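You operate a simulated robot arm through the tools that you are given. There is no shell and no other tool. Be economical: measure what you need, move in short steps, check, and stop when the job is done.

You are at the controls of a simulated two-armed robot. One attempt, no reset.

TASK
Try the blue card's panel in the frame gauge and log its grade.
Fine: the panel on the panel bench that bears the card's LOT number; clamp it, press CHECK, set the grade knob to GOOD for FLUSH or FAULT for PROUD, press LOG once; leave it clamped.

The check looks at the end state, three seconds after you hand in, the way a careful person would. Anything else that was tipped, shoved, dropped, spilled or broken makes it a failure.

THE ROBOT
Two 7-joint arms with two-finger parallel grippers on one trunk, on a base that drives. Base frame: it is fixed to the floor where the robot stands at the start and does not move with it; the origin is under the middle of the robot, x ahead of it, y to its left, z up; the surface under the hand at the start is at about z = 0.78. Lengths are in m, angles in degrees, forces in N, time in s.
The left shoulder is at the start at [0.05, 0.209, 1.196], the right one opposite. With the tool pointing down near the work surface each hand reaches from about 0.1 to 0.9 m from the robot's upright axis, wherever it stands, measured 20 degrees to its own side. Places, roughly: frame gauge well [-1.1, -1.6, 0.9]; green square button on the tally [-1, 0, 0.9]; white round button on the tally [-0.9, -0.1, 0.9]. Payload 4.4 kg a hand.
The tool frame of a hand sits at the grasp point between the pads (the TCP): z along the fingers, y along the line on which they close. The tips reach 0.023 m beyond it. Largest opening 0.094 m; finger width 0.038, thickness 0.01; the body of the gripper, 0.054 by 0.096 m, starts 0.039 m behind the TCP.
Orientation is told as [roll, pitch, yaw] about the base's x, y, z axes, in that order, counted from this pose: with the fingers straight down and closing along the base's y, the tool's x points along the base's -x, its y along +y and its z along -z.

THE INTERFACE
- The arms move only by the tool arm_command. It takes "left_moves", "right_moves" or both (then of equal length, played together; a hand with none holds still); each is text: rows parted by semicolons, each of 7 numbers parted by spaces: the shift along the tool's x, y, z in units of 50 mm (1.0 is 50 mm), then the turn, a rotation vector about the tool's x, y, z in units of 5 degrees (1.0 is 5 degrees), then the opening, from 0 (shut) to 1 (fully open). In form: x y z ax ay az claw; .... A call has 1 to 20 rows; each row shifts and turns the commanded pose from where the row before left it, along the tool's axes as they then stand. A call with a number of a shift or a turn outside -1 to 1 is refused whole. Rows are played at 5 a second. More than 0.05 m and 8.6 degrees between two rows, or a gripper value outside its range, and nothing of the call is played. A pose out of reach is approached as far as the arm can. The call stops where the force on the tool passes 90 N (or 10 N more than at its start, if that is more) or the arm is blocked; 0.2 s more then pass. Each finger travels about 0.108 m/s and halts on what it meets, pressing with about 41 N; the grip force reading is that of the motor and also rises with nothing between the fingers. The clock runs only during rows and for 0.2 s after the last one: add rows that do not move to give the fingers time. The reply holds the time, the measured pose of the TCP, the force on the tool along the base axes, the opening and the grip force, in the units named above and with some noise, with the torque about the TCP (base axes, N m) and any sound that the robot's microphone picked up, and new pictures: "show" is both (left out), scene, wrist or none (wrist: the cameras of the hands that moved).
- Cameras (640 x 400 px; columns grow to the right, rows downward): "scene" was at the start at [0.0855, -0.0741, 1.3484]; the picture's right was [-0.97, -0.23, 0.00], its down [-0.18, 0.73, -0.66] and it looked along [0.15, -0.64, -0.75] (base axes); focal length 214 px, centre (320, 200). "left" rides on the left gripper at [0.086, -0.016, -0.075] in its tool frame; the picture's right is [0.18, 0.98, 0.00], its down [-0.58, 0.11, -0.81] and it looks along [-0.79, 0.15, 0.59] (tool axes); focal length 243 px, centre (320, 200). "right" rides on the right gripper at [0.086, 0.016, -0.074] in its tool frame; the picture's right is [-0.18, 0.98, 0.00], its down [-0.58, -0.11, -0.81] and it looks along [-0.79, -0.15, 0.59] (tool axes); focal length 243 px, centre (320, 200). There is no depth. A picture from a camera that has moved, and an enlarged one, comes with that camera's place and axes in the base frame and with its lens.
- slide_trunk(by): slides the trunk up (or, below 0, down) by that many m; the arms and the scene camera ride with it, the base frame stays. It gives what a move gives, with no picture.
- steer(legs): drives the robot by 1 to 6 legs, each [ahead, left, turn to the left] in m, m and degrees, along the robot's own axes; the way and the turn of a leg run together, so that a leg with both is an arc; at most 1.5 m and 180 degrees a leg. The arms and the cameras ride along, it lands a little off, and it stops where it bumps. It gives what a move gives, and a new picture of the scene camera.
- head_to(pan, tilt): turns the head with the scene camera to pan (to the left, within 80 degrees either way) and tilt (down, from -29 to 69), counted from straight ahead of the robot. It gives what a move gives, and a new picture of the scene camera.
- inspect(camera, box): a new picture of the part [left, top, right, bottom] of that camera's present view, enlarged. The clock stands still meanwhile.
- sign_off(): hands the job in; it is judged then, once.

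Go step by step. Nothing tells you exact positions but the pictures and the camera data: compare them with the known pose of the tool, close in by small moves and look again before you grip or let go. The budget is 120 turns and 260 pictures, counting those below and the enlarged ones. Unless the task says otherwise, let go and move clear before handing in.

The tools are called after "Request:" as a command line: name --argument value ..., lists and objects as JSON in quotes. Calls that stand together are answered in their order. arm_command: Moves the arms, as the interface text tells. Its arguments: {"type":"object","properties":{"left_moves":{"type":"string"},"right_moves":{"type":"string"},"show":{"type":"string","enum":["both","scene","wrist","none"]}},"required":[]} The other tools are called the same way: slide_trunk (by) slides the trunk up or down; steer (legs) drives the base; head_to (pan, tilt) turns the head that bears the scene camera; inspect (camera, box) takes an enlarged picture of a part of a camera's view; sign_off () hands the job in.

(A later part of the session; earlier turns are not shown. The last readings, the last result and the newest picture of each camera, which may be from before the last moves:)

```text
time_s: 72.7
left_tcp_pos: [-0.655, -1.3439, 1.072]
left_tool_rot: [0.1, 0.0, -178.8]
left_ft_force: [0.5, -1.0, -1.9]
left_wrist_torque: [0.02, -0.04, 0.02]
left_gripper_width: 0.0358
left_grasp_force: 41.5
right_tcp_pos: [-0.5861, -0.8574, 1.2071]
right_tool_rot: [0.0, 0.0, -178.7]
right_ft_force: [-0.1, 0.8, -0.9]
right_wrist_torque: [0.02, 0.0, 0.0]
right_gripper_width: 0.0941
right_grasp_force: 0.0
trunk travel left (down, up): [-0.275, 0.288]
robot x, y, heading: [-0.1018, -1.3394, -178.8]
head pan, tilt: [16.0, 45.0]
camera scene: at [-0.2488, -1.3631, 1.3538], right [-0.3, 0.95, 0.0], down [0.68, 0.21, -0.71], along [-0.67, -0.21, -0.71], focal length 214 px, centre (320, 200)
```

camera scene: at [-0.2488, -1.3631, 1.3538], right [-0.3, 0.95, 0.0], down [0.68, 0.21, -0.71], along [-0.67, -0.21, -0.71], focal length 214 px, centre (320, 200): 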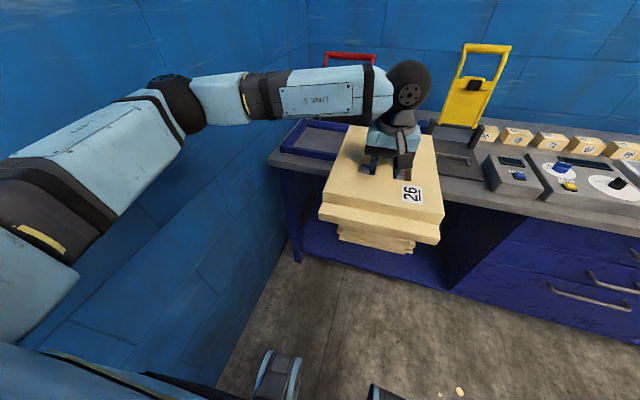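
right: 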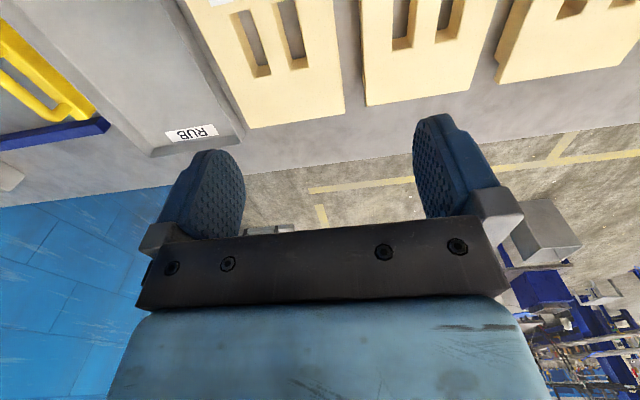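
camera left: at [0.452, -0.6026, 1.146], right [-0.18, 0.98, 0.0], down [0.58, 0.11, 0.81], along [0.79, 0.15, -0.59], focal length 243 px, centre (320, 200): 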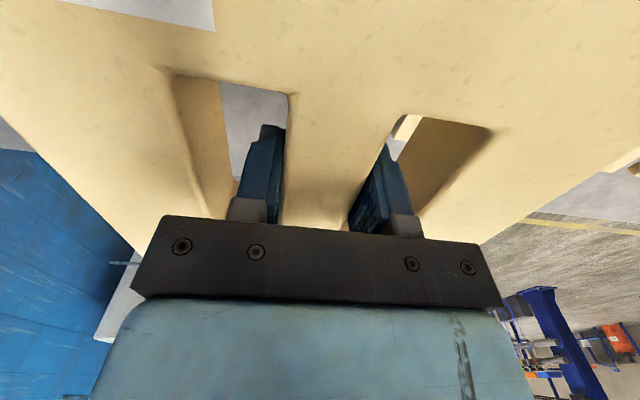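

Bench there seems ~0.86 high. I'll drive in, then move the hand right and turn the wrist 90° there so the well remains visible.

Request:
steer --legs '[[0.22, 0, 0]]'

Request:
arm_command --left_moves "0 0.9 -0.3 0 0 0 0; 0 0.9 -0.3 0 0 0 0; 0 0.9 -0.3 0 0 0 0; 0 0.9 -0.3 0 0 0 0; 0 0 0 0 0 0 0" --show "scene"

```text
time_s: 74.3
left_tcp_pos: [-0.8803, -1.3472, 1.0716]
left_tool_rot: [0.0, 0.0, -178.8]
left_ft_force: [0.1, 0.3, -2.1]
left_wrist_torque: [-0.02, -0.03, 0.0]
left_gripper_width: 0.0358
left_grasp_force: 41.2
right_tcp_pos: [-0.8097, -0.8621, 1.2052]
right_tool_rot: [-0.1, 0.0, -178.8]
right_ft_force: [-0.8, -0.2, -0.8]
right_wrist_torque: [0.03, -0.05, 0.05]
right_gripper_width: 0.0939
right_grasp_force: 0.0
trunk travel left (down, up): [-0.275, 0.288]
robot x, y, heading: [-0.323, -1.3436, -178.7]
head pan, tilt: [16.0, 45.0]
camera scene: at [-0.4713, -1.3678, 1.3538], right [-0.3, 0.96, 0.0], down [0.68, 0.21, -0.71], along [-0.68, -0.21, -0.71], focal length 214 px, centre (320, 200)
```

scene: 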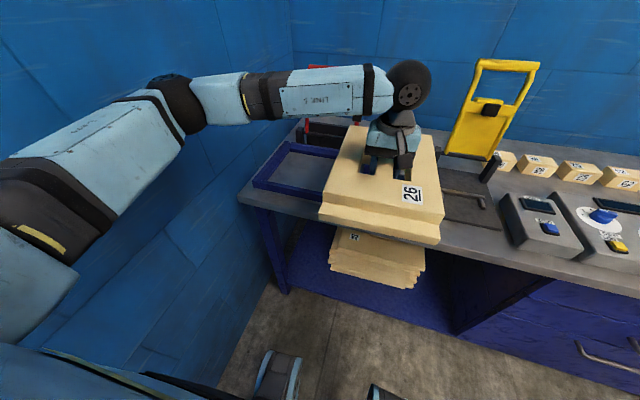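

```text
time_s: 75.8
left_tcp_pos: [-0.8726, -1.442, 1.1335]
left_tool_rot: [1.1, 0.6, 174.3]
left_ft_force: [0.3, 0.3, -2.2]
left_wrist_torque: [-0.03, 0.06, -0.04]
left_gripper_width: 0.0353
left_grasp_force: 40.8
right_tcp_pos: [-0.762, -0.8026, 1.2017]
right_tool_rot: [1.0, -0.4, 176.8]
right_ft_force: [1.6, 0.4, 1.7]
right_wrist_torque: [0.0, 0.09, 0.02]
right_gripper_width: 0.094
right_grasp_force: 0.0
trunk travel left (down, up): [-0.275, 0.288]
robot x, y, heading: [-0.3257, -1.3419, 176.5]
head pan, tilt: [16.0, 45.0]
stopped in row 5 (left hand): the arm was blocked; the commanded pose is now the measured one
camera scene: at [-0.4648, -1.3294, 1.3572], right [-0.22, 0.97, -0.02], down [0.69, 0.14, -0.71], along [-0.69, -0.17, -0.7], focal length 214 px, centre (320, 200)
```

scene: 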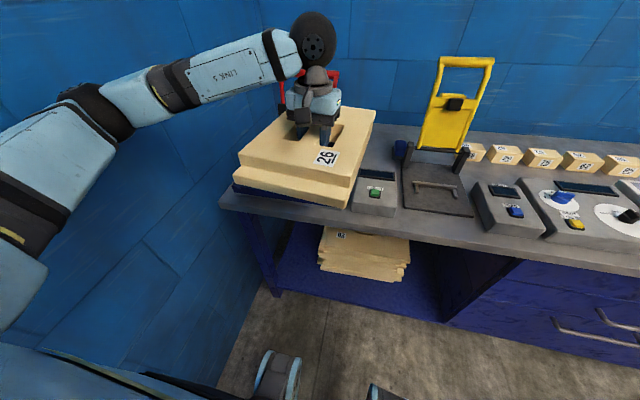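

Wrong sign: the elbow pushed on the wall. Back the hand off to the other side.

Request:
arm_command --left_moves "0 -0.95 0 0 0 0 0; 0 -0.95 0 0 0 0 0; 0 -0.95 0 0 0 0 0; 0 -0.95 0 0 0 0 0; 0 -0.95 0 0 0 0 0; 0 -0.95 0 0 0 0 0; 0 -0.5 0 0 0 0 0; 0 0 0 0 0 0 0; 0 0 0 0 0 0 0" --show "scene"

```text
time_s: 77.8
left_tcp_pos: [-0.8592, -1.1631, 1.126]
left_tool_rot: [-0.1, 0.6, 175.9]
left_ft_force: [0.7, 0.4, -2.4]
left_wrist_torque: [-0.02, -0.01, -0.02]
left_gripper_width: 0.0356
left_grasp_force: 41.0
right_tcp_pos: [-0.7737, -0.8276, 1.2077]
right_tool_rot: [-0.1, 0.0, 177.4]
right_ft_force: [0.2, -0.5, 0.7]
right_wrist_torque: [0.02, -0.03, 0.0]
right_gripper_width: 0.094
right_grasp_force: 0.1
trunk travel left (down, up): [-0.275, 0.288]
robot x, y, heading: [-0.3226, -1.3433, 177.4]
head pan, tilt: [16.0, 45.0]
camera scene: at [-0.4708, -1.3555, 1.3538], right [-0.23, 0.97, 0.0], down [0.69, 0.16, -0.71], along [-0.69, -0.16, -0.71], focal length 214 px, centre (320, 200)
```

scene: 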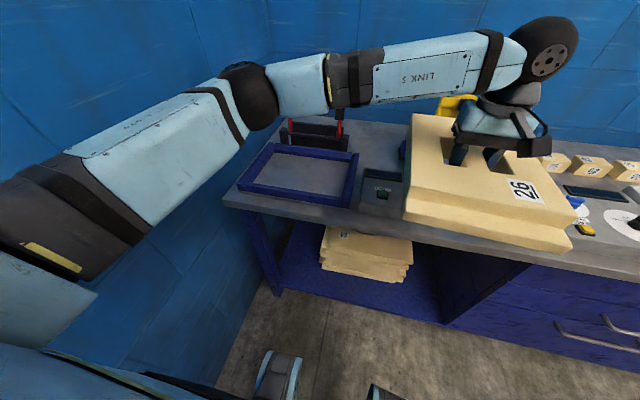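

Request:
inspect --camera "scene" --box '[210, 120, 370, 220]'

Request:
steer --legs '[[0.05, -0.2, 1.5]]'

Request:
inspect --camera "scene" --box '[140, 100, 340, 225]'

```text
4.00 times, centred on (290, 170) of scene
camera zoom: at [-0.4708, -1.3555, 1.3538], right [-0.23, 0.97, 0.0], down [0.69, 0.16, -0.71], along [-0.69, -0.16, -0.71], focal length 858 px, centre (440, 320)
```

zoom: 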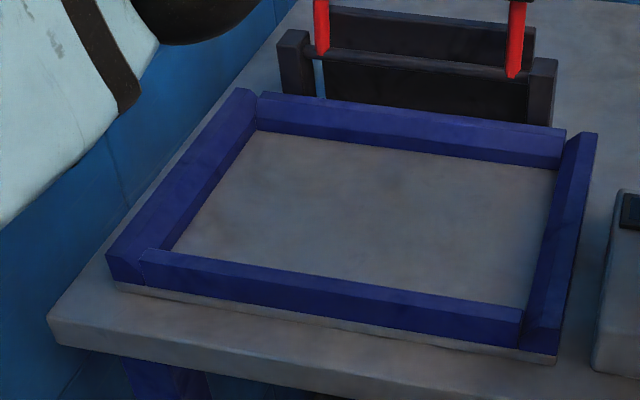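

```text
time_s: 80.1
left_tcp_pos: [-0.9062, -0.9774, 1.1263]
left_tool_rot: [-0.1, 0.6, 177.4]
left_ft_force: [0.2, -0.2, -1.8]
left_wrist_torque: [-0.01, -0.02, -0.01]
left_gripper_width: 0.0357
left_grasp_force: 40.9
right_tcp_pos: [-0.8318, -0.6404, 1.2062]
right_tool_rot: [0.0, 0.0, 178.8]
right_ft_force: [-0.5, 0.8, -0.1]
right_wrist_torque: [-0.01, -0.01, 0.01]
right_gripper_width: 0.0939
right_grasp_force: 0.0
trunk travel left (down, up): [-0.275, 0.288]
robot x, y, heading: [-0.3674, -1.1364, 178.9]
head pan, tilt: [16.0, 45.0]
camera scene: at [-0.5141, -1.1584, 1.3538], right [-0.26, 0.97, 0.0], down [0.68, 0.18, -0.71], along [-0.68, -0.18, -0.71], focal length 214 px, centre (320, 200)
```

scene: 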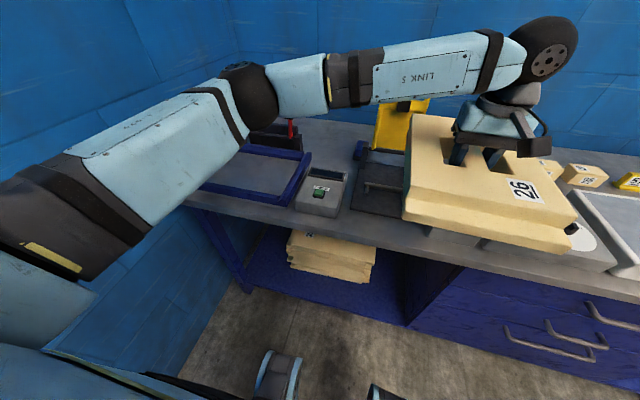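

```text
3.20 times, centred on (240, 162) of scene
camera zoom: at [-0.5141, -1.1584, 1.3538], right [-0.26, 0.97, 0.0], down [0.68, 0.18, -0.71], along [-0.68, -0.18, -0.71], focal length 686 px, centre (576, 320)
```

zoom: 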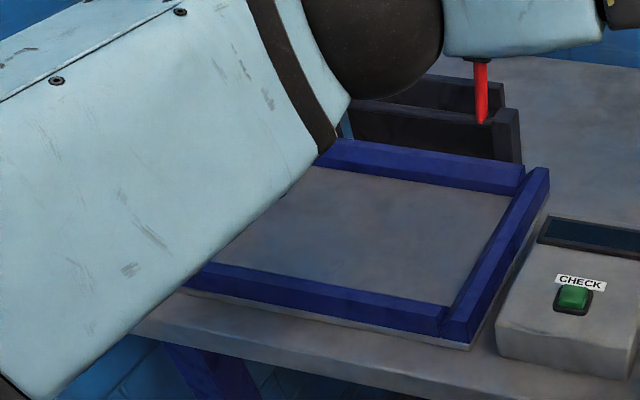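

Well: floor z≈0.87, y from about -1.715 to -1.405, x about -1.165 to -0.945. Now turn the wrist 90° so the label end faces right (+y).

Request:
arm_command --left_moves "0 0 0 0 0 -1 0; 0 0 0 0 0 -1 0; 0 0 0 0 0 -1 0; 0 0 0 0 0 -1 0; 0 0 0 0 0 -1 0; 0 0 0 0 0 -1 0; 0 0 0 0 0 -1 0; 0 0 0 0 0 -1 0; 0 0 0 0 0 -1 0; 0 0 0 0 0 -1 0; 0 0 0 0 0 -1 0; 0 0 0 0 0 -1 0; 0 0 0 0 0 -1 0; 0 0 0 0 0 -1 0; 0 0 0 0 0 -1 0; 0 0 0 0 0 -1 0; 0 0 0 0 0 -1 0; 0 0 0 0 0 -1 0; 0 0 0 0 0 -0.5 0; 0 0 0 0 0 0 0" --show "scene"

```text
time_s: 84.3
left_tcp_pos: [-0.9065, -0.9775, 1.1265]
left_tool_rot: [0.6, 0.1, -90.1]
left_ft_force: [0.0, 0.6, -1.8]
left_wrist_torque: [-0.02, -0.01, 0.03]
left_gripper_width: 0.0356
left_grasp_force: 41.0
right_tcp_pos: [-0.8316, -0.6402, 1.207]
right_tool_rot: [0.0, 0.0, 178.9]
right_ft_force: [0.4, -0.2, -0.1]
right_wrist_torque: [0.02, -0.02, 0.02]
right_gripper_width: 0.0943
right_grasp_force: 0.0
trunk travel left (down, up): [-0.275, 0.288]
robot x, y, heading: [-0.3665, -1.1398, 179.1]
head pan, tilt: [16.0, 45.0]
camera scene: at [-0.5141, -1.1584, 1.3538], right [-0.26, 0.97, 0.0], down [0.68, 0.18, -0.71], along [-0.68, -0.18, -0.71], focal length 214 px, centre (320, 200)
```

scene: 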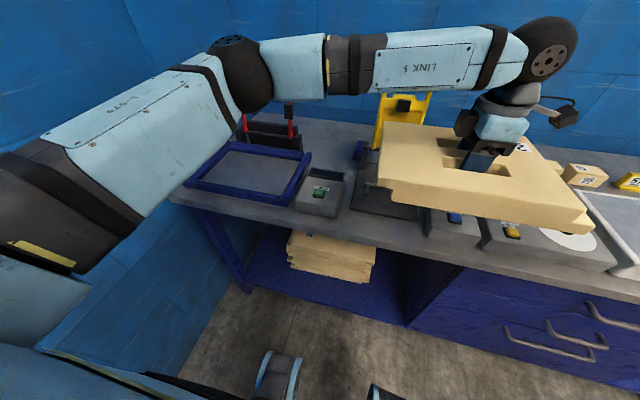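

Request:
inspect --camera "scene" --box '[160, 120, 320, 220]'

```text
4.00 times, centred on (240, 170) of scene
camera zoom: at [-0.5141, -1.1584, 1.3538], right [-0.26, 0.97, 0.0], down [0.68, 0.18, -0.71], along [-0.68, -0.18, -0.71], focal length 858 px, centre (640, 320)
```

zoom: 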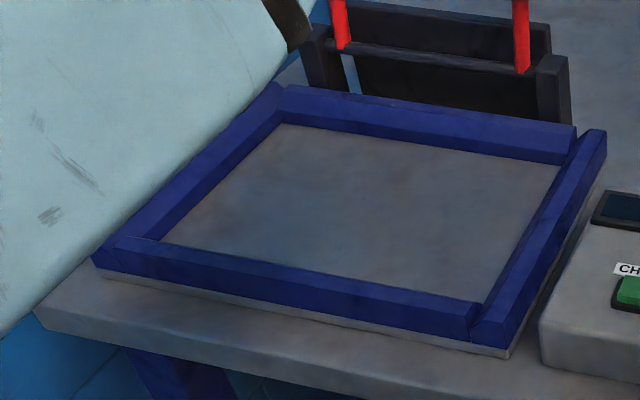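

Now move the panel over the well at height.

Request:
arm_command --left_moves "-0.9 -0.24 0 0 -0.12 0 0; -0.9 -0.24 0 0 0 0 0; -0.9 -0.24 0 0 0 0 0; -0.9 -0.24 0 0 0 0 0; -0.9 -0.24 0 0 0 0 0; -0.9 -0.24 0 0 0 0 0; -0.9 -0.24 0 0 0 0 0; -0.9 -0.24 0 0 0 0 0; 0 0 0 0 0 0 0" --show "scene"

Request:
arm_command --left_moves "-0.9 -0.24 0 0 0 0 0; -0.9 -0.24 0 0 0 0 0; -0.9 -0.24 0 0 0 0 0; -0.9 -0.24 0 0 0 0 0; -0.9 -0.24 0 0 0 0 0; 0 0 0 0 0 0 0; 0 0 0 0 0 0 0" --show "scene"

```text
time_s: 86.3
left_tcp_pos: [-1.0023, -1.3335, 1.1288]
left_tool_rot: [0.6, -0.6, -90.3]
left_ft_force: [-0.2, 0.4, -1.5]
left_wrist_torque: [0.01, -0.01, -0.02]
left_gripper_width: 0.0358
left_grasp_force: 41.1
right_tcp_pos: [-0.8315, -0.6382, 1.2064]
right_tool_rot: [-0.1, 0.0, 178.9]
right_ft_force: [-1.1, -0.4, 0.2]
right_wrist_torque: [0.01, -0.03, 0.02]
right_gripper_width: 0.0941
right_grasp_force: 0.0
trunk travel left (down, up): [-0.275, 0.288]
robot x, y, heading: [-0.3653, -1.1405, 178.9]
head pan, tilt: [16.0, 45.0]
camera scene: at [-0.5141, -1.1575, 1.3538], right [-0.26, 0.97, 0.0], down [0.68, 0.18, -0.71], along [-0.68, -0.18, -0.71], focal length 214 px, centre (320, 200)
```

scene: 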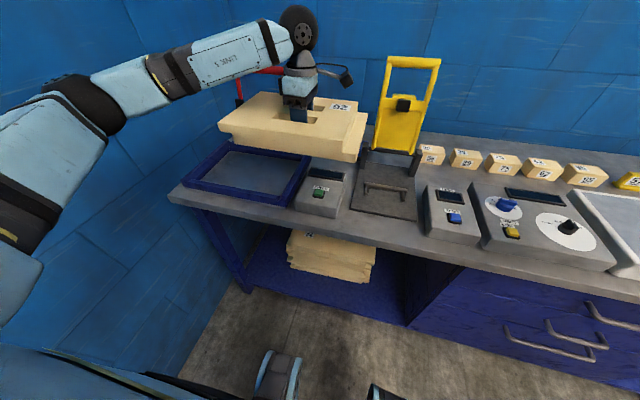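

```text
time_s: 87.9
left_tcp_pos: [-1.0647, -1.5616, 1.1315]
left_tool_rot: [0.6, -0.5, -90.2]
left_ft_force: [1.0, 0.2, -1.6]
left_wrist_torque: [0.04, -0.01, 0.02]
left_gripper_width: 0.0357
left_grasp_force: 41.4
right_tcp_pos: [-0.8311, -0.6404, 1.2063]
right_tool_rot: [-0.1, -0.1, 178.9]
right_ft_force: [0.2, -0.9, 0.3]
right_wrist_torque: [0.01, 0.03, 0.01]
right_gripper_width: 0.0942
right_grasp_force: 0.2
trunk travel left (down, up): [-0.275, 0.288]
robot x, y, heading: [-0.3678, -1.1444, 179.0]
head pan, tilt: [16.0, 45.0]
camera scene: at [-0.5141, -1.1589, 1.3538], right [-0.26, 0.97, 0.0], down [0.68, 0.18, -0.71], along [-0.68, -0.18, -0.71], focal length 214 px, centre (320, 200)
```

scene: 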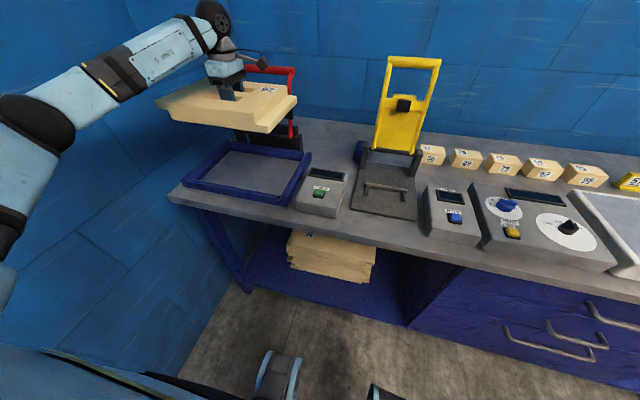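

Over the well. Level the tool and lower to just above the frame, then compare edges.

Request:
arm_command --left_moves "0 0 0.8 0.12 0.1 0 0; 0 0 0.9 0 0 0 0; 0 0 0.9 0 0 0 0; 0 0 0.7 0 0 0 0; 0 0 0 0 0 0 0; 0 0 0 0 0 0 0" --show "scene"

Request:
inspect --camera "scene" --box '[160, 100, 320, 220]'

```text
time_s: 89.3
left_tcp_pos: [-1.0647, -1.5613, 0.9655]
left_tool_rot: [0.0, 0.0, -90.1]
left_ft_force: [0.6, -0.5, -1.7]
left_wrist_torque: [-0.02, 0.02, -0.01]
left_gripper_width: 0.0356
left_grasp_force: 40.9
right_tcp_pos: [-0.8318, -0.6407, 1.2073]
right_tool_rot: [0.0, 0.1, 179.0]
right_ft_force: [0.8, 0.4, 0.3]
right_wrist_torque: [-0.03, 0.02, 0.0]
right_gripper_width: 0.0938
right_grasp_force: 0.0
trunk travel left (down, up): [-0.275, 0.288]
robot x, y, heading: [-0.3676, -1.1383, 179.0]
head pan, tilt: [16.0, 45.0]
camera scene: at [-0.5143, -1.1588, 1.3537], right [-0.26, 0.97, 0.0], down [0.68, 0.18, -0.71], along [-0.68, -0.18, -0.71], focal length 214 px, centre (320, 200)
```

scene: 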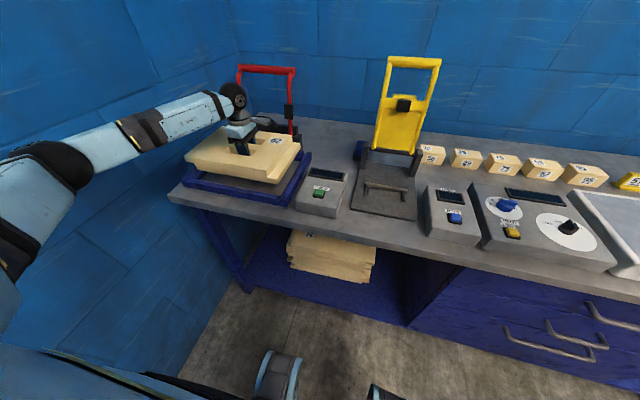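

```text
3.33 times, centred on (240, 160) of scene
camera zoom: at [-0.5143, -1.1588, 1.3537], right [-0.26, 0.97, 0.0], down [0.68, 0.18, -0.71], along [-0.68, -0.18, -0.71], focal length 715 px, centre (587, 333)
```

zoom: 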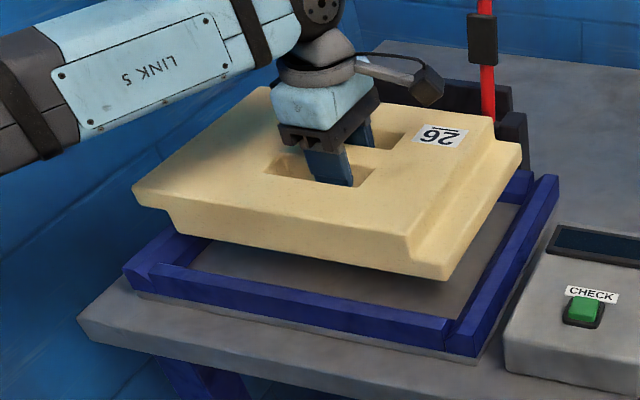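

Alignment within a few mm. Shift +2 mm in x and lower close to the frame top.

Request:
arm_command --left_moves "0 0.04 0.3 0 0 0 0; 0 0 0.3 0 0 0 0; 0 0 0 0 0 0 0; 0 0 0 0 0 0 0" --show "none"

Request:
inspect --camera "scene" --box '[170, 120, 320, 220]'

```text
time_s: 90.3
left_tcp_pos: [-1.0618, -1.5613, 0.9379]
left_tool_rot: [-0.1, -0.1, -90.1]
left_ft_force: [6.7, -0.6, 7.9]
left_wrist_torque: [-0.17, 0.71, 0.05]
left_gripper_width: 0.0356
left_grasp_force: 41.0
right_tcp_pos: [-0.8298, -0.6403, 1.2076]
right_tool_rot: [0.0, 0.0, 178.9]
right_ft_force: [-0.2, -0.3, -0.1]
right_wrist_torque: [0.03, 0.0, 0.0]
right_gripper_width: 0.094
right_grasp_force: 0.2
trunk travel left (down, up): [-0.275, 0.288]
robot x, y, heading: [-0.3653, -1.1412, 178.8]
head pan, tilt: [16.0, 45.0]
```

```text
4.00 times, centred on (245, 170) of scene
camera zoom: at [-0.512, -1.158, 1.3542], right [-0.26, 0.97, 0.0], down [0.68, 0.18, -0.71], along [-0.68, -0.18, -0.71], focal length 858 px, centre (620, 320)
```

zoom: 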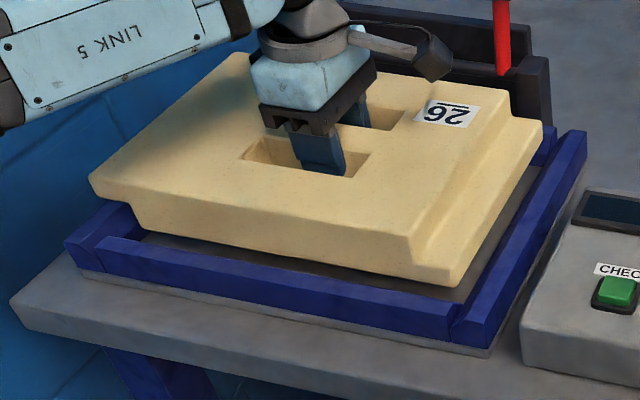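

Contact on the back bar (push +x). Lift slightly, shift +x 5 mm and +y 3 mm, then lower again.

Request:
arm_command --left_moves "0 0 -0.12 0 0 0 0; 0.06 0.1 0 0 0 0 0; 0 0 0.12 0 0 0 0; 0 0 0.1 0 0 0 0; 0 0 0 0 0 0 0; 0 0 0 0 0 0 0" --show "none"

Request:
inspect --camera "scene" --box '[170, 120, 320, 220]'

```text
time_s: 91.7
left_tcp_pos: [-1.0554, -1.5593, 0.9317]
left_tool_rot: [-0.2, 0.0, -90.1]
left_ft_force: [4.7, -0.7, 8.2]
left_wrist_torque: [-0.01, 0.77, 0.17]
left_gripper_width: 0.0357
left_grasp_force: 41.4
right_tcp_pos: [-0.8298, -0.6389, 1.2062]
right_tool_rot: [0.0, -0.1, 179.0]
right_ft_force: [-0.2, 0.4, 0.7]
right_wrist_torque: [-0.01, -0.02, 0.0]
right_gripper_width: 0.0939
right_grasp_force: 0.1
trunk travel left (down, up): [-0.275, 0.288]
robot x, y, heading: [-0.3698, -1.1385, 179.1]
head pan, tilt: [16.0, 45.0]
```

```text
4.00 times, centred on (245, 170) of scene
camera zoom: at [-0.5123, -1.158, 1.3541], right [-0.26, 0.97, 0.0], down [0.68, 0.18, -0.71], along [-0.68, -0.18, -0.71], focal length 858 px, centre (620, 320)
```

zoom: 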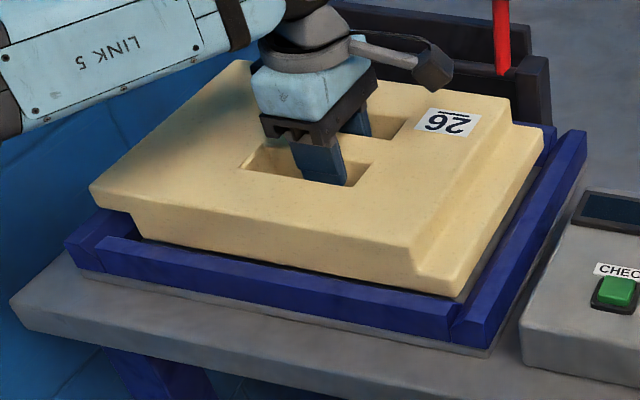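

Request:
arm_command --left_moves "0 0.12 0 0 0 0 0; 0 0 0.1 0 0 0 0; 0 0 0.1 0 0 0 0; 0 0 0 0 0 0 0; 0 0 0 0 0 0 0" --show "none"

Request:
inspect --camera "scene" --box '[170, 120, 320, 220]'

```text
time_s: 92.9
left_tcp_pos: [-1.053, -1.5595, 0.9292]
left_tool_rot: [-0.8, -0.1, -90.1]
left_ft_force: [-44.7, -5.3, 46.1]
left_wrist_torque: [-0.19, -0.41, 0.11]
left_gripper_width: 0.0359
left_grasp_force: 41.1
right_tcp_pos: [-0.8298, -0.6379, 1.2058]
right_tool_rot: [0.1, -0.2, 178.9]
right_ft_force: [-1.1, -0.4, -0.7]
right_wrist_torque: [-0.01, 0.0, 0.0]
right_gripper_width: 0.0942
right_grasp_force: 0.2
trunk travel left (down, up): [-0.275, 0.288]
robot x, y, heading: [-0.3657, -1.141, 178.9]
head pan, tilt: [16.0, 45.0]
```

```text
4.00 times, centred on (245, 170) of scene
camera zoom: at [-0.5136, -1.1556, 1.3541], right [-0.26, 0.97, 0.0], down [0.68, 0.18, -0.71], along [-0.68, -0.18, -0.71], focal length 858 px, centre (620, 320)
```

zoom: 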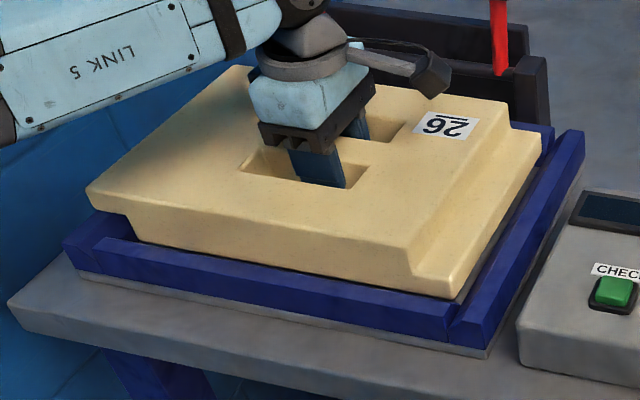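

Now the front bevel contacts; centre is between. Ease x back 4 mm and keep gentle down pressure.

Request:
arm_command --left_moves "0 -0.05 0 0 0 0 0; 0 -0.03 0 0 0 0 0; 0 0 0 0 0 0 0; 0 0 0 0 0 0 0" --show "none"

```text
time_s: 93.9
left_tcp_pos: [-1.053, -1.5586, 0.9289]
left_tool_rot: [-0.5, -0.1, -90.1]
left_ft_force: [-8.4, 0.6, 43.5]
left_wrist_torque: [1.14, -0.6, 0.57]
left_gripper_width: 0.0359
left_grasp_force: 41.0
right_tcp_pos: [-0.8281, -0.6374, 1.207]
right_tool_rot: [0.1, -0.4, 179.1]
right_ft_force: [-0.4, -0.4, -0.3]
right_wrist_torque: [0.0, -0.01, -0.02]
right_gripper_width: 0.0941
right_grasp_force: 0.1
trunk travel left (down, up): [-0.275, 0.288]
robot x, y, heading: [-0.3665, -1.1435, 179.3]
head pan, tilt: [16.0, 45.0]
```

Request:
inspect --camera "scene" --box '[230, 140, 320, 210]'

Request:
inspect --camera "scene" --box '[170, 130, 260, 200]'

Request:
inspect --camera "left" --box '[0, 0, 640, 400]'

```text
5.71 times, centred on (275, 175) of scene
camera zoom: at [-0.5096, -1.1554, 1.3545], right [-0.26, 0.97, 0.0], down [0.68, 0.18, -0.71], along [-0.69, -0.18, -0.7], focal length 1226 px, centre (577, 343)
```

zoom: 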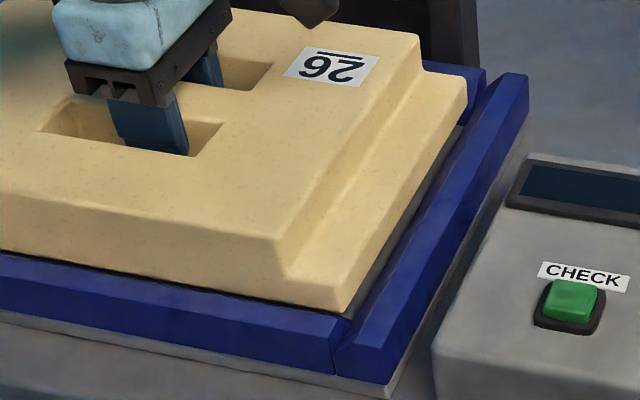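

```text
5.71 times, centred on (215, 165) of scene
camera zoom: at [-0.5096, -1.1554, 1.3545], right [-0.26, 0.97, 0.0], down [0.68, 0.18, -0.71], along [-0.69, -0.18, -0.7], focal length 1226 px, centre (920, 400)
```

zoom: 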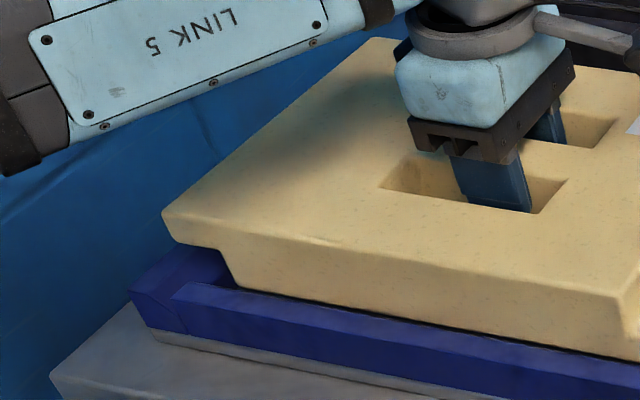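

```text
1.00 times, centred on (320, 200) of left (not enlarged: the box is as wide or as high as the picture)
camera zoom: at [-1.0688, -1.4706, 1.0031], right [0.98, 0.18, -0.01], down [0.12, -0.58, 0.81], along [0.14, -0.79, -0.59], focal length 243 px, centre (320, 200)
```

zoom: 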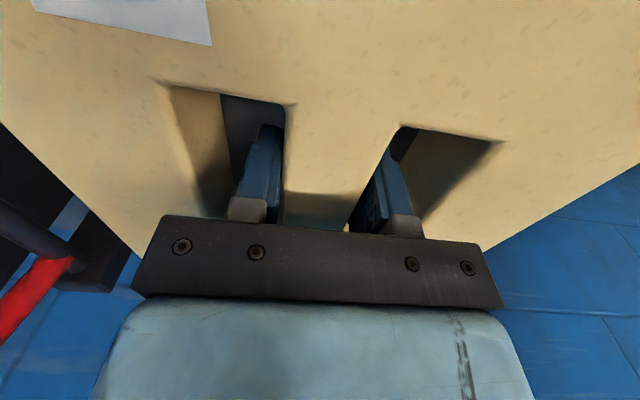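

The torque and the picture suggest the panel needs a small counter-clockwise turn. I'll rotate about 0.5° at a time under light pressure.

Request:
arm_command --left_moves "0 0 -0.06 0 0 -0.1 0; 0 0 0 0 0 -0.1 0; 0 0 0.04 0 0 0 0; 0 0 0 0 0 0 0" --show "none"

```text
time_s: 94.9
left_tcp_pos: [-1.0535, -1.5585, 0.9289]
left_tool_rot: [-0.6, -0.1, -89.0]
left_ft_force: [-9.7, -0.5, 44.9]
left_wrist_torque: [-0.39, -0.3, -2.43]
left_gripper_width: 0.036
left_grasp_force: 41.5
right_tcp_pos: [-0.8278, -0.6369, 1.2068]
right_tool_rot: [0.2, -0.3, 178.9]
right_ft_force: [-0.1, -0.6, -0.1]
right_wrist_torque: [-0.02, 0.0, 0.01]
right_gripper_width: 0.0941
right_grasp_force: 0.0
trunk travel left (down, up): [-0.275, 0.288]
robot x, y, heading: [-0.3694, -1.1412, 179.0]
head pan, tilt: [16.0, 45.0]
```

z stays at 0.9289 regardless of yaw, so it seems to be resting on the well floor. I'll restore yaw, unload, and test small sideways moves for play.

Request:
arm_command --left_moves "0 0 -0.1 0 0 0.17 0; 0 0 0 0 0 0 0; 0 0 0 0 0 0 0" --show "none"

Request:
inspect --camera "scene" --box '[170, 120, 320, 220]'

Request:
arm_command --left_moves "0.1 0 0 0 0 0 0; 0.1 0 0 0 0 0 0; 0 0 0 0 0 0 0" --show "none"

```text
time_s: 95.7
left_tcp_pos: [-1.0537, -1.5584, 0.9278]
left_tool_rot: [-0.2, 0.0, -89.9]
left_ft_force: [-11.3, 5.6, 29.0]
left_wrist_torque: [0.83, -0.33, 0.88]
left_gripper_width: 0.0358
left_grasp_force: 41.4
right_tcp_pos: [-0.8294, -0.6373, 1.2058]
right_tool_rot: [0.1, -0.2, 178.9]
right_ft_force: [0.0, -0.2, -0.1]
right_wrist_torque: [0.02, 0.03, -0.01]
right_gripper_width: 0.0941
right_grasp_force: 0.0
trunk travel left (down, up): [-0.275, 0.288]
robot x, y, heading: [-0.3684, -1.1391, 179.2]
head pan, tilt: [16.0, 45.0]
```

```text
4.00 times, centred on (245, 170) of scene
camera zoom: at [-0.5118, -1.1558, 1.3542], right [-0.26, 0.97, 0.0], down [0.68, 0.18, -0.71], along [-0.68, -0.18, -0.71], focal length 858 px, centre (620, 320)
```

zoom: 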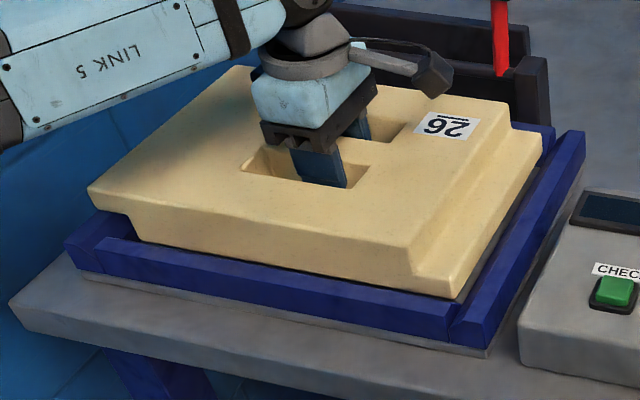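

```text
time_s: 96.5
left_tcp_pos: [-1.0525, -1.5535, 0.9287]
left_tool_rot: [-0.3, -0.2, -89.7]
left_ft_force: [-10.8, -25.4, 35.0]
left_wrist_torque: [-0.89, -0.42, -0.73]
left_gripper_width: 0.0359
left_grasp_force: 40.8
right_tcp_pos: [-0.8296, -0.6401, 1.2077]
right_tool_rot: [0.0, -0.3, 179.0]
right_ft_force: [-0.2, 0.0, -0.1]
right_wrist_torque: [-0.01, 0.01, 0.03]
right_gripper_width: 0.094
right_grasp_force: 0.1
trunk travel left (down, up): [-0.275, 0.288]
robot x, y, heading: [-0.3672, -1.1405, 179.0]
head pan, tilt: [16.0, 45.0]
```

Request:
inspect --camera "scene" --box '[170, 120, 320, 220]'

```text
4.00 times, centred on (245, 170) of scene
camera zoom: at [-0.5111, -1.1591, 1.3543], right [-0.26, 0.97, 0.0], down [0.68, 0.18, -0.71], along [-0.68, -0.18, -0.71], focal length 858 px, centre (620, 320)
```

zoom: 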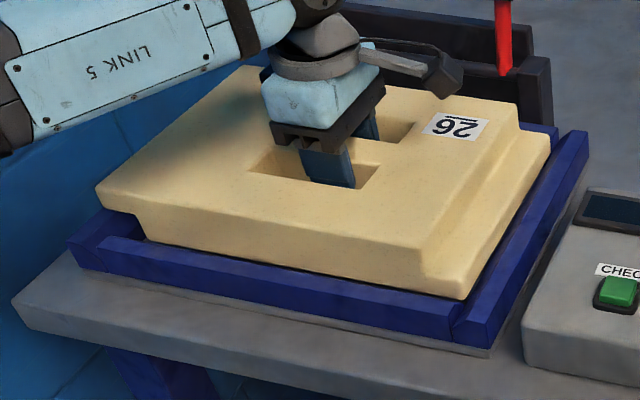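

Not certain it's seated. I'll lift 15 mm, recentre cleanly, and re-lower gently to read contacts.

Request:
arm_command --left_moves "0 0 -0.15 0 0 0 0; 0 0 -0.15 0 0 0 0; -0.06 0 0 0 0 0 0; 0 0 0 0 0 0 0; 0 0 0 0 0 0 0" --show "none"

Request:
inspect --camera "scene" --box '[225, 125, 315, 215]'

```text
time_s: 97.7
left_tcp_pos: [-1.0552, -1.5537, 0.9399]
left_tool_rot: [0.0, 0.0, -90.0]
left_ft_force: [-0.7, 0.2, -1.5]
left_wrist_torque: [0.0, -0.04, -0.01]
left_gripper_width: 0.0354
left_grasp_force: 41.1
right_tcp_pos: [-0.8306, -0.6399, 1.2065]
right_tool_rot: [-0.1, 0.0, 178.9]
right_ft_force: [-0.1, 0.4, 0.1]
right_wrist_torque: [-0.01, 0.01, -0.01]
right_gripper_width: 0.0939
right_grasp_force: 0.0
trunk travel left (down, up): [-0.275, 0.288]
robot x, y, heading: [-0.3695, -1.1412, 179.0]
head pan, tilt: [16.0, 45.0]
```

```text
4.44 times, centred on (270, 170) of scene
camera zoom: at [-0.5141, -1.1585, 1.3538], right [-0.26, 0.97, 0.0], down [0.68, 0.18, -0.71], along [-0.68, -0.18, -0.71], focal length 953 px, centre (542, 333)
```

zoom: 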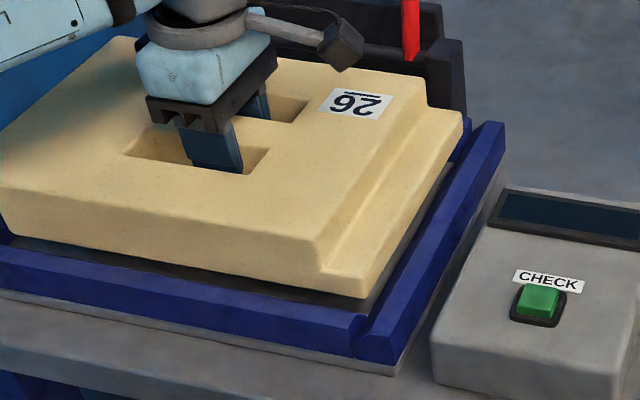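

Request:
arm_command --left_moves "-0.06 0 0.06 0 0 0 0; 0 0 0.06 0 0 0 0; 0 0 0 0 0 0 0; 0 0 0 0 0 0 0" --show "none"

Request:
arm_command --left_moves "0 0 0.06 0 0 0 0; 0 0 0 0 0 0 0; 0 0 0 0 0 0 0" --show "none"

Request:
arm_command --left_moves "0 0 0.04 0 0 0 0; 0 0 0 0 0 0 0; 0 0 0 0 0 0 0" --show "none"

```text
time_s: 98.7
left_tcp_pos: [-1.0552, -1.5558, 0.9343]
left_tool_rot: [0.0, 0.1, -90.1]
left_ft_force: [-0.4, -0.1, -1.4]
left_wrist_torque: [0.01, -0.01, 0.01]
left_gripper_width: 0.0356
left_grasp_force: 41.2
right_tcp_pos: [-0.8319, -0.6404, 1.2056]
right_tool_rot: [-0.1, 0.0, 178.9]
right_ft_force: [-0.2, 0.1, 0.2]
right_wrist_torque: [-0.02, 0.0, -0.03]
right_gripper_width: 0.0939
right_grasp_force: 0.0
trunk travel left (down, up): [-0.275, 0.288]
robot x, y, heading: [-0.3681, -1.1398, 179.1]
head pan, tilt: [16.0, 45.0]
```

```text
time_s: 99.5
left_tcp_pos: [-1.055, -1.5545, 0.9319]
left_tool_rot: [-0.1, 0.0, -90.0]
left_ft_force: [0.1, -0.5, -0.3]
left_wrist_torque: [0.02, 0.01, -0.03]
left_gripper_width: 0.0355
left_grasp_force: 41.3
right_tcp_pos: [-0.8316, -0.6396, 1.2065]
right_tool_rot: [0.1, 0.0, 178.9]
right_ft_force: [-0.1, 0.3, -0.1]
right_wrist_torque: [0.0, -0.01, -0.01]
right_gripper_width: 0.094
right_grasp_force: 0.1
trunk travel left (down, up): [-0.275, 0.288]
robot x, y, heading: [-0.3692, -1.139, 179.1]
head pan, tilt: [16.0, 45.0]
```

```text
time_s: 100.3
left_tcp_pos: [-1.0551, -1.5563, 0.9294]
left_tool_rot: [0.0, 0.1, -90.0]
left_ft_force: [0.0, -0.8, -1.1]
left_wrist_torque: [-0.04, 0.01, 0.08]
left_gripper_width: 0.0357
left_grasp_force: 40.5
right_tcp_pos: [-0.8332, -0.6409, 1.207]
right_tool_rot: [0.0, 0.1, 178.9]
right_ft_force: [-0.1, -0.5, -0.5]
right_wrist_torque: [0.0, 0.02, -0.02]
right_gripper_width: 0.094
right_grasp_force: 0.0
trunk travel left (down, up): [-0.275, 0.288]
robot x, y, heading: [-0.3685, -1.1403, 178.9]
head pan, tilt: [16.0, 45.0]
```

Free at 0.9294 now — well centred. Continue lowering.

Request:
arm_command --left_moves "0 0 0.06 0 0 0 0; 0 0 0 0 0 0 0; 0 0 0 0 0 0 0" --show "none"

Request:
arm_command --left_moves "0 0 0.06 0 0 0 0; 0 0 0 0 0 0 0; 0 0 0 0 0 0 0" --show "none"

Request:
arm_command --left_moves "0 0 0.06 0 0 0 0; 0 0 0 0 0 0 0; 0 0 0 0 0 0 0" --show "none"

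```text
time_s: 101.1
left_tcp_pos: [-1.0542, -1.5552, 0.9284]
left_tool_rot: [-0.2, -0.1, -89.9]
left_ft_force: [-2.9, -2.9, 11.2]
left_wrist_torque: [-1.4, -0.2, -0.33]
left_gripper_width: 0.0355
left_grasp_force: 41.0
right_tcp_pos: [-0.8297, -0.639, 1.2065]
right_tool_rot: [0.0, -0.1, 178.8]
right_ft_force: [-0.4, 0.6, 0.2]
right_wrist_torque: [0.0, -0.02, 0.0]
right_gripper_width: 0.0942
right_grasp_force: 0.2
trunk travel left (down, up): [-0.275, 0.288]
robot x, y, heading: [-0.3688, -1.1413, 179.0]
head pan, tilt: [16.0, 45.0]
```

```text
time_s: 101.9
left_tcp_pos: [-1.0549, -1.556, 0.9278]
left_tool_rot: [-0.4, 0.1, -89.9]
left_ft_force: [-14.3, -8.0, 34.9]
left_wrist_torque: [0.48, -0.57, -0.26]
left_gripper_width: 0.0357
left_grasp_force: 41.3
right_tcp_pos: [-0.8304, -0.6384, 1.2066]
right_tool_rot: [0.0, -0.2, 178.9]
right_ft_force: [-0.2, 0.0, 0.4]
right_wrist_torque: [-0.01, 0.0, 0.03]
right_gripper_width: 0.0941
right_grasp_force: 0.1
trunk travel left (down, up): [-0.275, 0.288]
robot x, y, heading: [-0.3697, -1.1416, 179.0]
head pan, tilt: [16.0, 45.0]
```

```text
time_s: 102.7
left_tcp_pos: [-1.0536, -1.5558, 0.9259]
left_tool_rot: [-0.6, -0.1, -89.9]
left_ft_force: [-16.5, -7.1, 39.3]
left_wrist_torque: [-0.11, -0.48, -0.24]
left_gripper_width: 0.0355
left_grasp_force: 40.8
right_tcp_pos: [-0.828, -0.6388, 1.2057]
right_tool_rot: [0.1, -0.2, 178.9]
right_ft_force: [0.0, 0.0, -0.2]
right_wrist_torque: [-0.04, -0.02, -0.02]
right_gripper_width: 0.0941
right_grasp_force: 0.0
trunk travel left (down, up): [-0.275, 0.288]
robot x, y, heading: [-0.3688, -1.1458, 179.0]
head pan, tilt: [16.0, 45.0]
```

Request:
arm_command --left_moves "0 0 -0.08 0 0 0 0; 0 -0.06 0 0 0 0 0; 0 0 0.06 0 0 0 0; 0 0 0 0 0 0 0; 0 0 0 0 0 0 0" --show "none"

Request:
inspect --camera "scene" --box '[170, 120, 320, 220]'

```text
time_s: 103.9
left_tcp_pos: [-1.0548, -1.5544, 0.9266]
left_tool_rot: [-0.3, 0.0, -89.9]
left_ft_force: [12.3, -2.9, 33.5]
left_wrist_torque: [0.67, -0.43, -0.09]
left_gripper_width: 0.0355
left_grasp_force: 41.0
right_tcp_pos: [-0.8262, -0.6382, 1.2082]
right_tool_rot: [0.1, -0.3, 179.0]
right_ft_force: [1.0, -0.2, 0.1]
right_wrist_torque: [0.03, -0.01, -0.02]
right_gripper_width: 0.094
right_grasp_force: 0.1
trunk travel left (down, up): [-0.275, 0.288]
robot x, y, heading: [-0.3681, -1.1414, 179.0]
head pan, tilt: [16.0, 45.0]
```

```text
4.00 times, centred on (245, 170) of scene
camera zoom: at [-0.5086, -1.1565, 1.3547], right [-0.26, 0.97, 0.0], down [0.68, 0.18, -0.71], along [-0.69, -0.18, -0.7], focal length 858 px, centre (620, 320)
```

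zoom: 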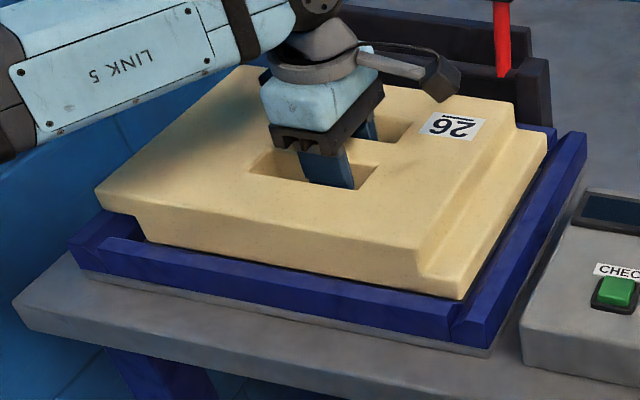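

Forces balance at x≈-1.0545, bars are low with bevels reaching near the floor; I judge it seated. Unload and release, then look.

Request:
arm_command --left_moves "0 0 -0.1 0 0 0 0; 0 0 0 0 0 0 0; 0 0 0 0 0 0 0.3; 0 0 0 0 0 0 0.65; 0 0 0 0 0 0 0.65; 0 0 0 0 0 0 0.65" --show "none"

Request:
inspect --camera "scene" --box '[170, 120, 320, 220]'

Request:
inspect --camera "left" --box '[0, 0, 640, 400]'

```text
time_s: 105.3
left_tcp_pos: [-1.0574, -1.5553, 0.9273]
left_tool_rot: [0.0, 0.0, -89.9]
left_ft_force: [0.9, -0.6, -0.5]
left_wrist_torque: [0.02, 0.03, -0.02]
left_gripper_width: 0.061
left_grasp_force: 0.1
right_tcp_pos: [-0.8318, -0.6394, 1.2058]
right_tool_rot: [0.0, 0.1, 178.9]
right_ft_force: [0.5, 0.2, 0.1]
right_wrist_torque: [0.01, -0.02, 0.02]
right_gripper_width: 0.0945
right_grasp_force: 0.0
trunk travel left (down, up): [-0.275, 0.288]
robot x, y, heading: [-0.3648, -1.1378, 178.9]
head pan, tilt: [16.0, 45.0]
```

```text
4.00 times, centred on (245, 170) of scene
camera zoom: at [-0.5141, -1.1586, 1.3538], right [-0.26, 0.97, 0.0], down [0.68, 0.18, -0.71], along [-0.68, -0.18, -0.71], focal length 858 px, centre (620, 320)
```

zoom: 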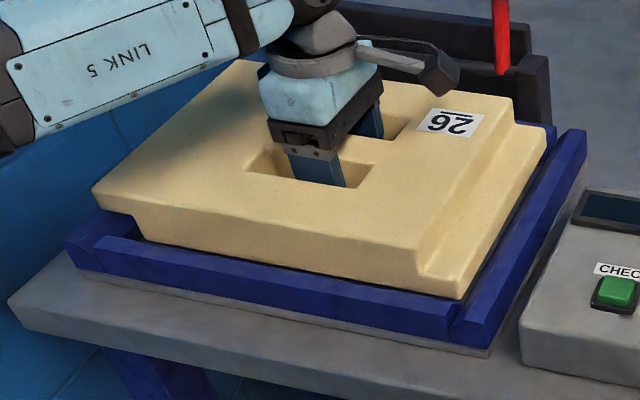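

```text
1.00 times, centred on (320, 200) of left (not enlarged: the box is as wide or as high as the picture)
camera zoom: at [-1.0747, -1.4684, 1.0009], right [0.98, 0.18, 0.0], down [0.11, -0.58, 0.81], along [0.15, -0.79, -0.59], focal length 243 px, centre (320, 200)
```

zoom: 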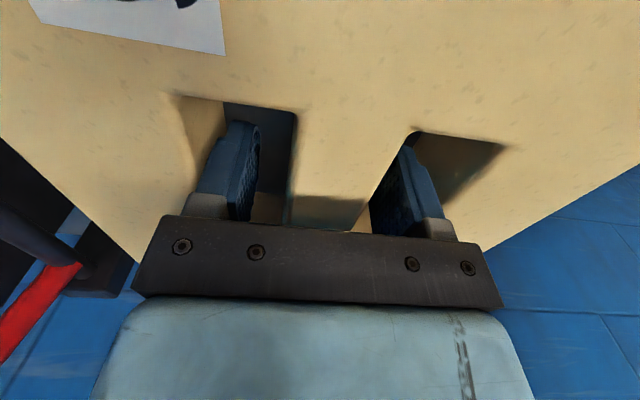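

Stable. Withdraw up and toward the robot and inspect seating from above.

Request:
arm_command --left_moves "0 0 -0.3 0 0 0 0.65; 0 0 -0.7 0 0 0 0.65; 0 0 -1 0 0 0 0.65; 0 0 -1 0 0 0 0.65; 0 0 -1 0 0 0 0.65; 0.9 0 0 0 0 0 0.65; 0.9 0 0 0 0 0 0.65; 0.9 0 0 0 0 0 0.65; 0.9 0 0 0 0 0 0.65; 0.9 0 0 0 0 0 0.65; 0 0 0 0 0 0 0.65"

Request:
inspect --camera "scene" --box '[160, 100, 320, 220]'

```text
time_s: 107.7
left_tcp_pos: [-1.0528, -1.3305, 1.1262]
left_tool_rot: [-0.1, -0.1, -89.8]
left_ft_force: [-0.5, -0.2, 0.7]
left_wrist_torque: [0.03, -0.02, 0.01]
left_gripper_width: 0.0609
left_grasp_force: 0.1
right_tcp_pos: [-0.8305, -0.641, 1.2072]
right_tool_rot: [-0.1, 0.0, 179.0]
right_ft_force: [0.1, -0.1, -0.6]
right_wrist_torque: [0.03, -0.01, 0.0]
right_gripper_width: 0.094
right_grasp_force: 0.1
trunk travel left (down, up): [-0.275, 0.288]
robot x, y, heading: [-0.3671, -1.1403, 179.1]
head pan, tilt: [16.0, 45.0]
camera scene: at [-0.5138, -1.1595, 1.3538], right [-0.26, 0.97, 0.0], down [0.68, 0.18, -0.71], along [-0.68, -0.18, -0.71], focal length 214 px, centre (320, 200)
camera left: at [-1.0685, -1.2425, 1.2005], right [0.98, 0.19, 0.0], down [0.11, -0.58, 0.81], along [0.15, -0.79, -0.59], focal length 243 px, centre (320, 200)
```

scene: 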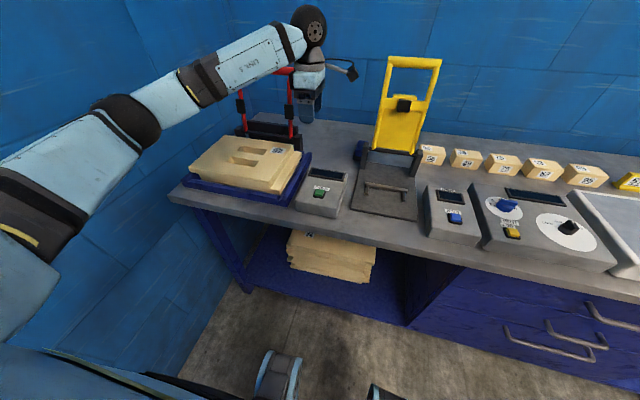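
left: 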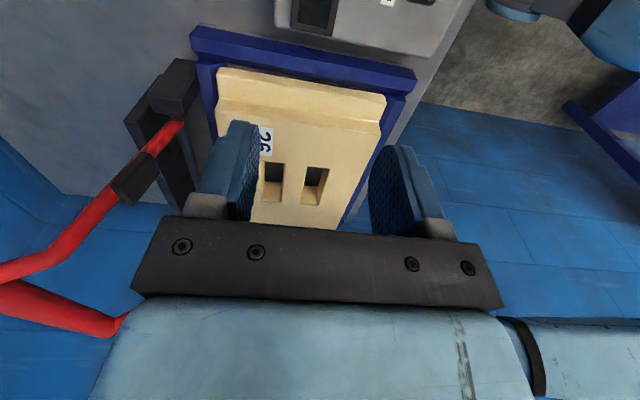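

```text
3.33 times, centred on (240, 160) of scene
camera zoom: at [-0.5138, -1.1595, 1.3538], right [-0.26, 0.97, 0.0], down [0.68, 0.18, -0.71], along [-0.68, -0.18, -0.71], focal length 715 px, centre (587, 333)
```

zoom: 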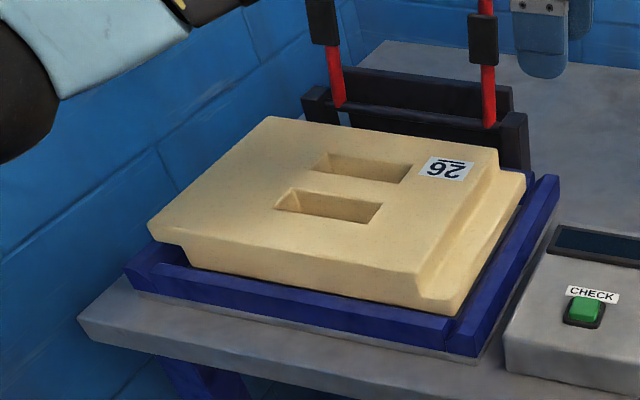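

Request:
inspect --camera "left" --box '[180, 20, 430, 170]'

Request:
inspect --camera "scene" --box '[180, 145, 260, 205]'

```text
2.56 times, centred on (305, 95) of left
camera zoom: at [-1.0685, -1.2425, 1.2005], right [0.98, 0.19, 0.0], down [0.11, -0.58, 0.81], along [0.15, -0.79, -0.59], focal length 621 px, centre (358, 469)
```

zoom: 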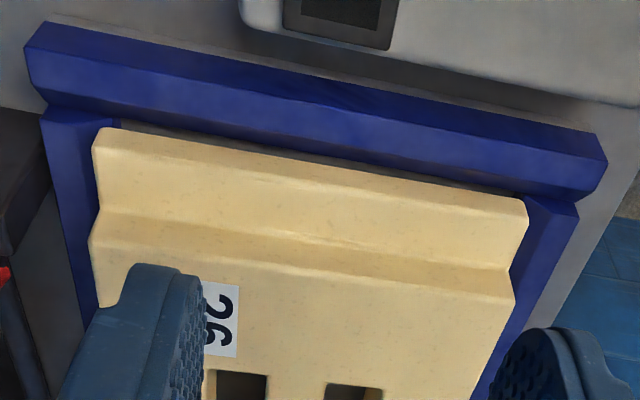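

```text
6.67 times, centred on (220, 175) of scene
camera zoom: at [-0.5138, -1.1595, 1.3538], right [-0.26, 0.97, 0.0], down [0.68, 0.18, -0.71], along [-0.68, -0.18, -0.71], focal length 1430 px, centre (987, 367)
```

zoom: 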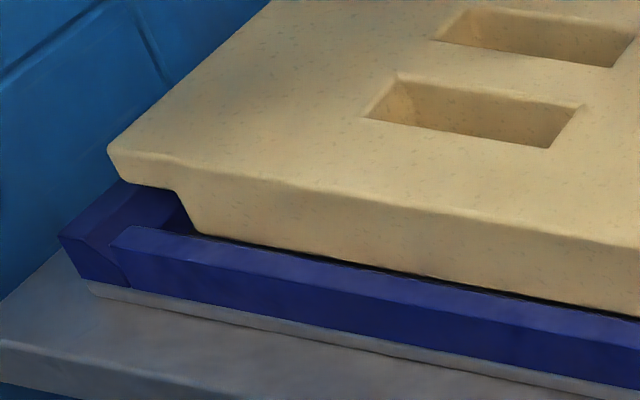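

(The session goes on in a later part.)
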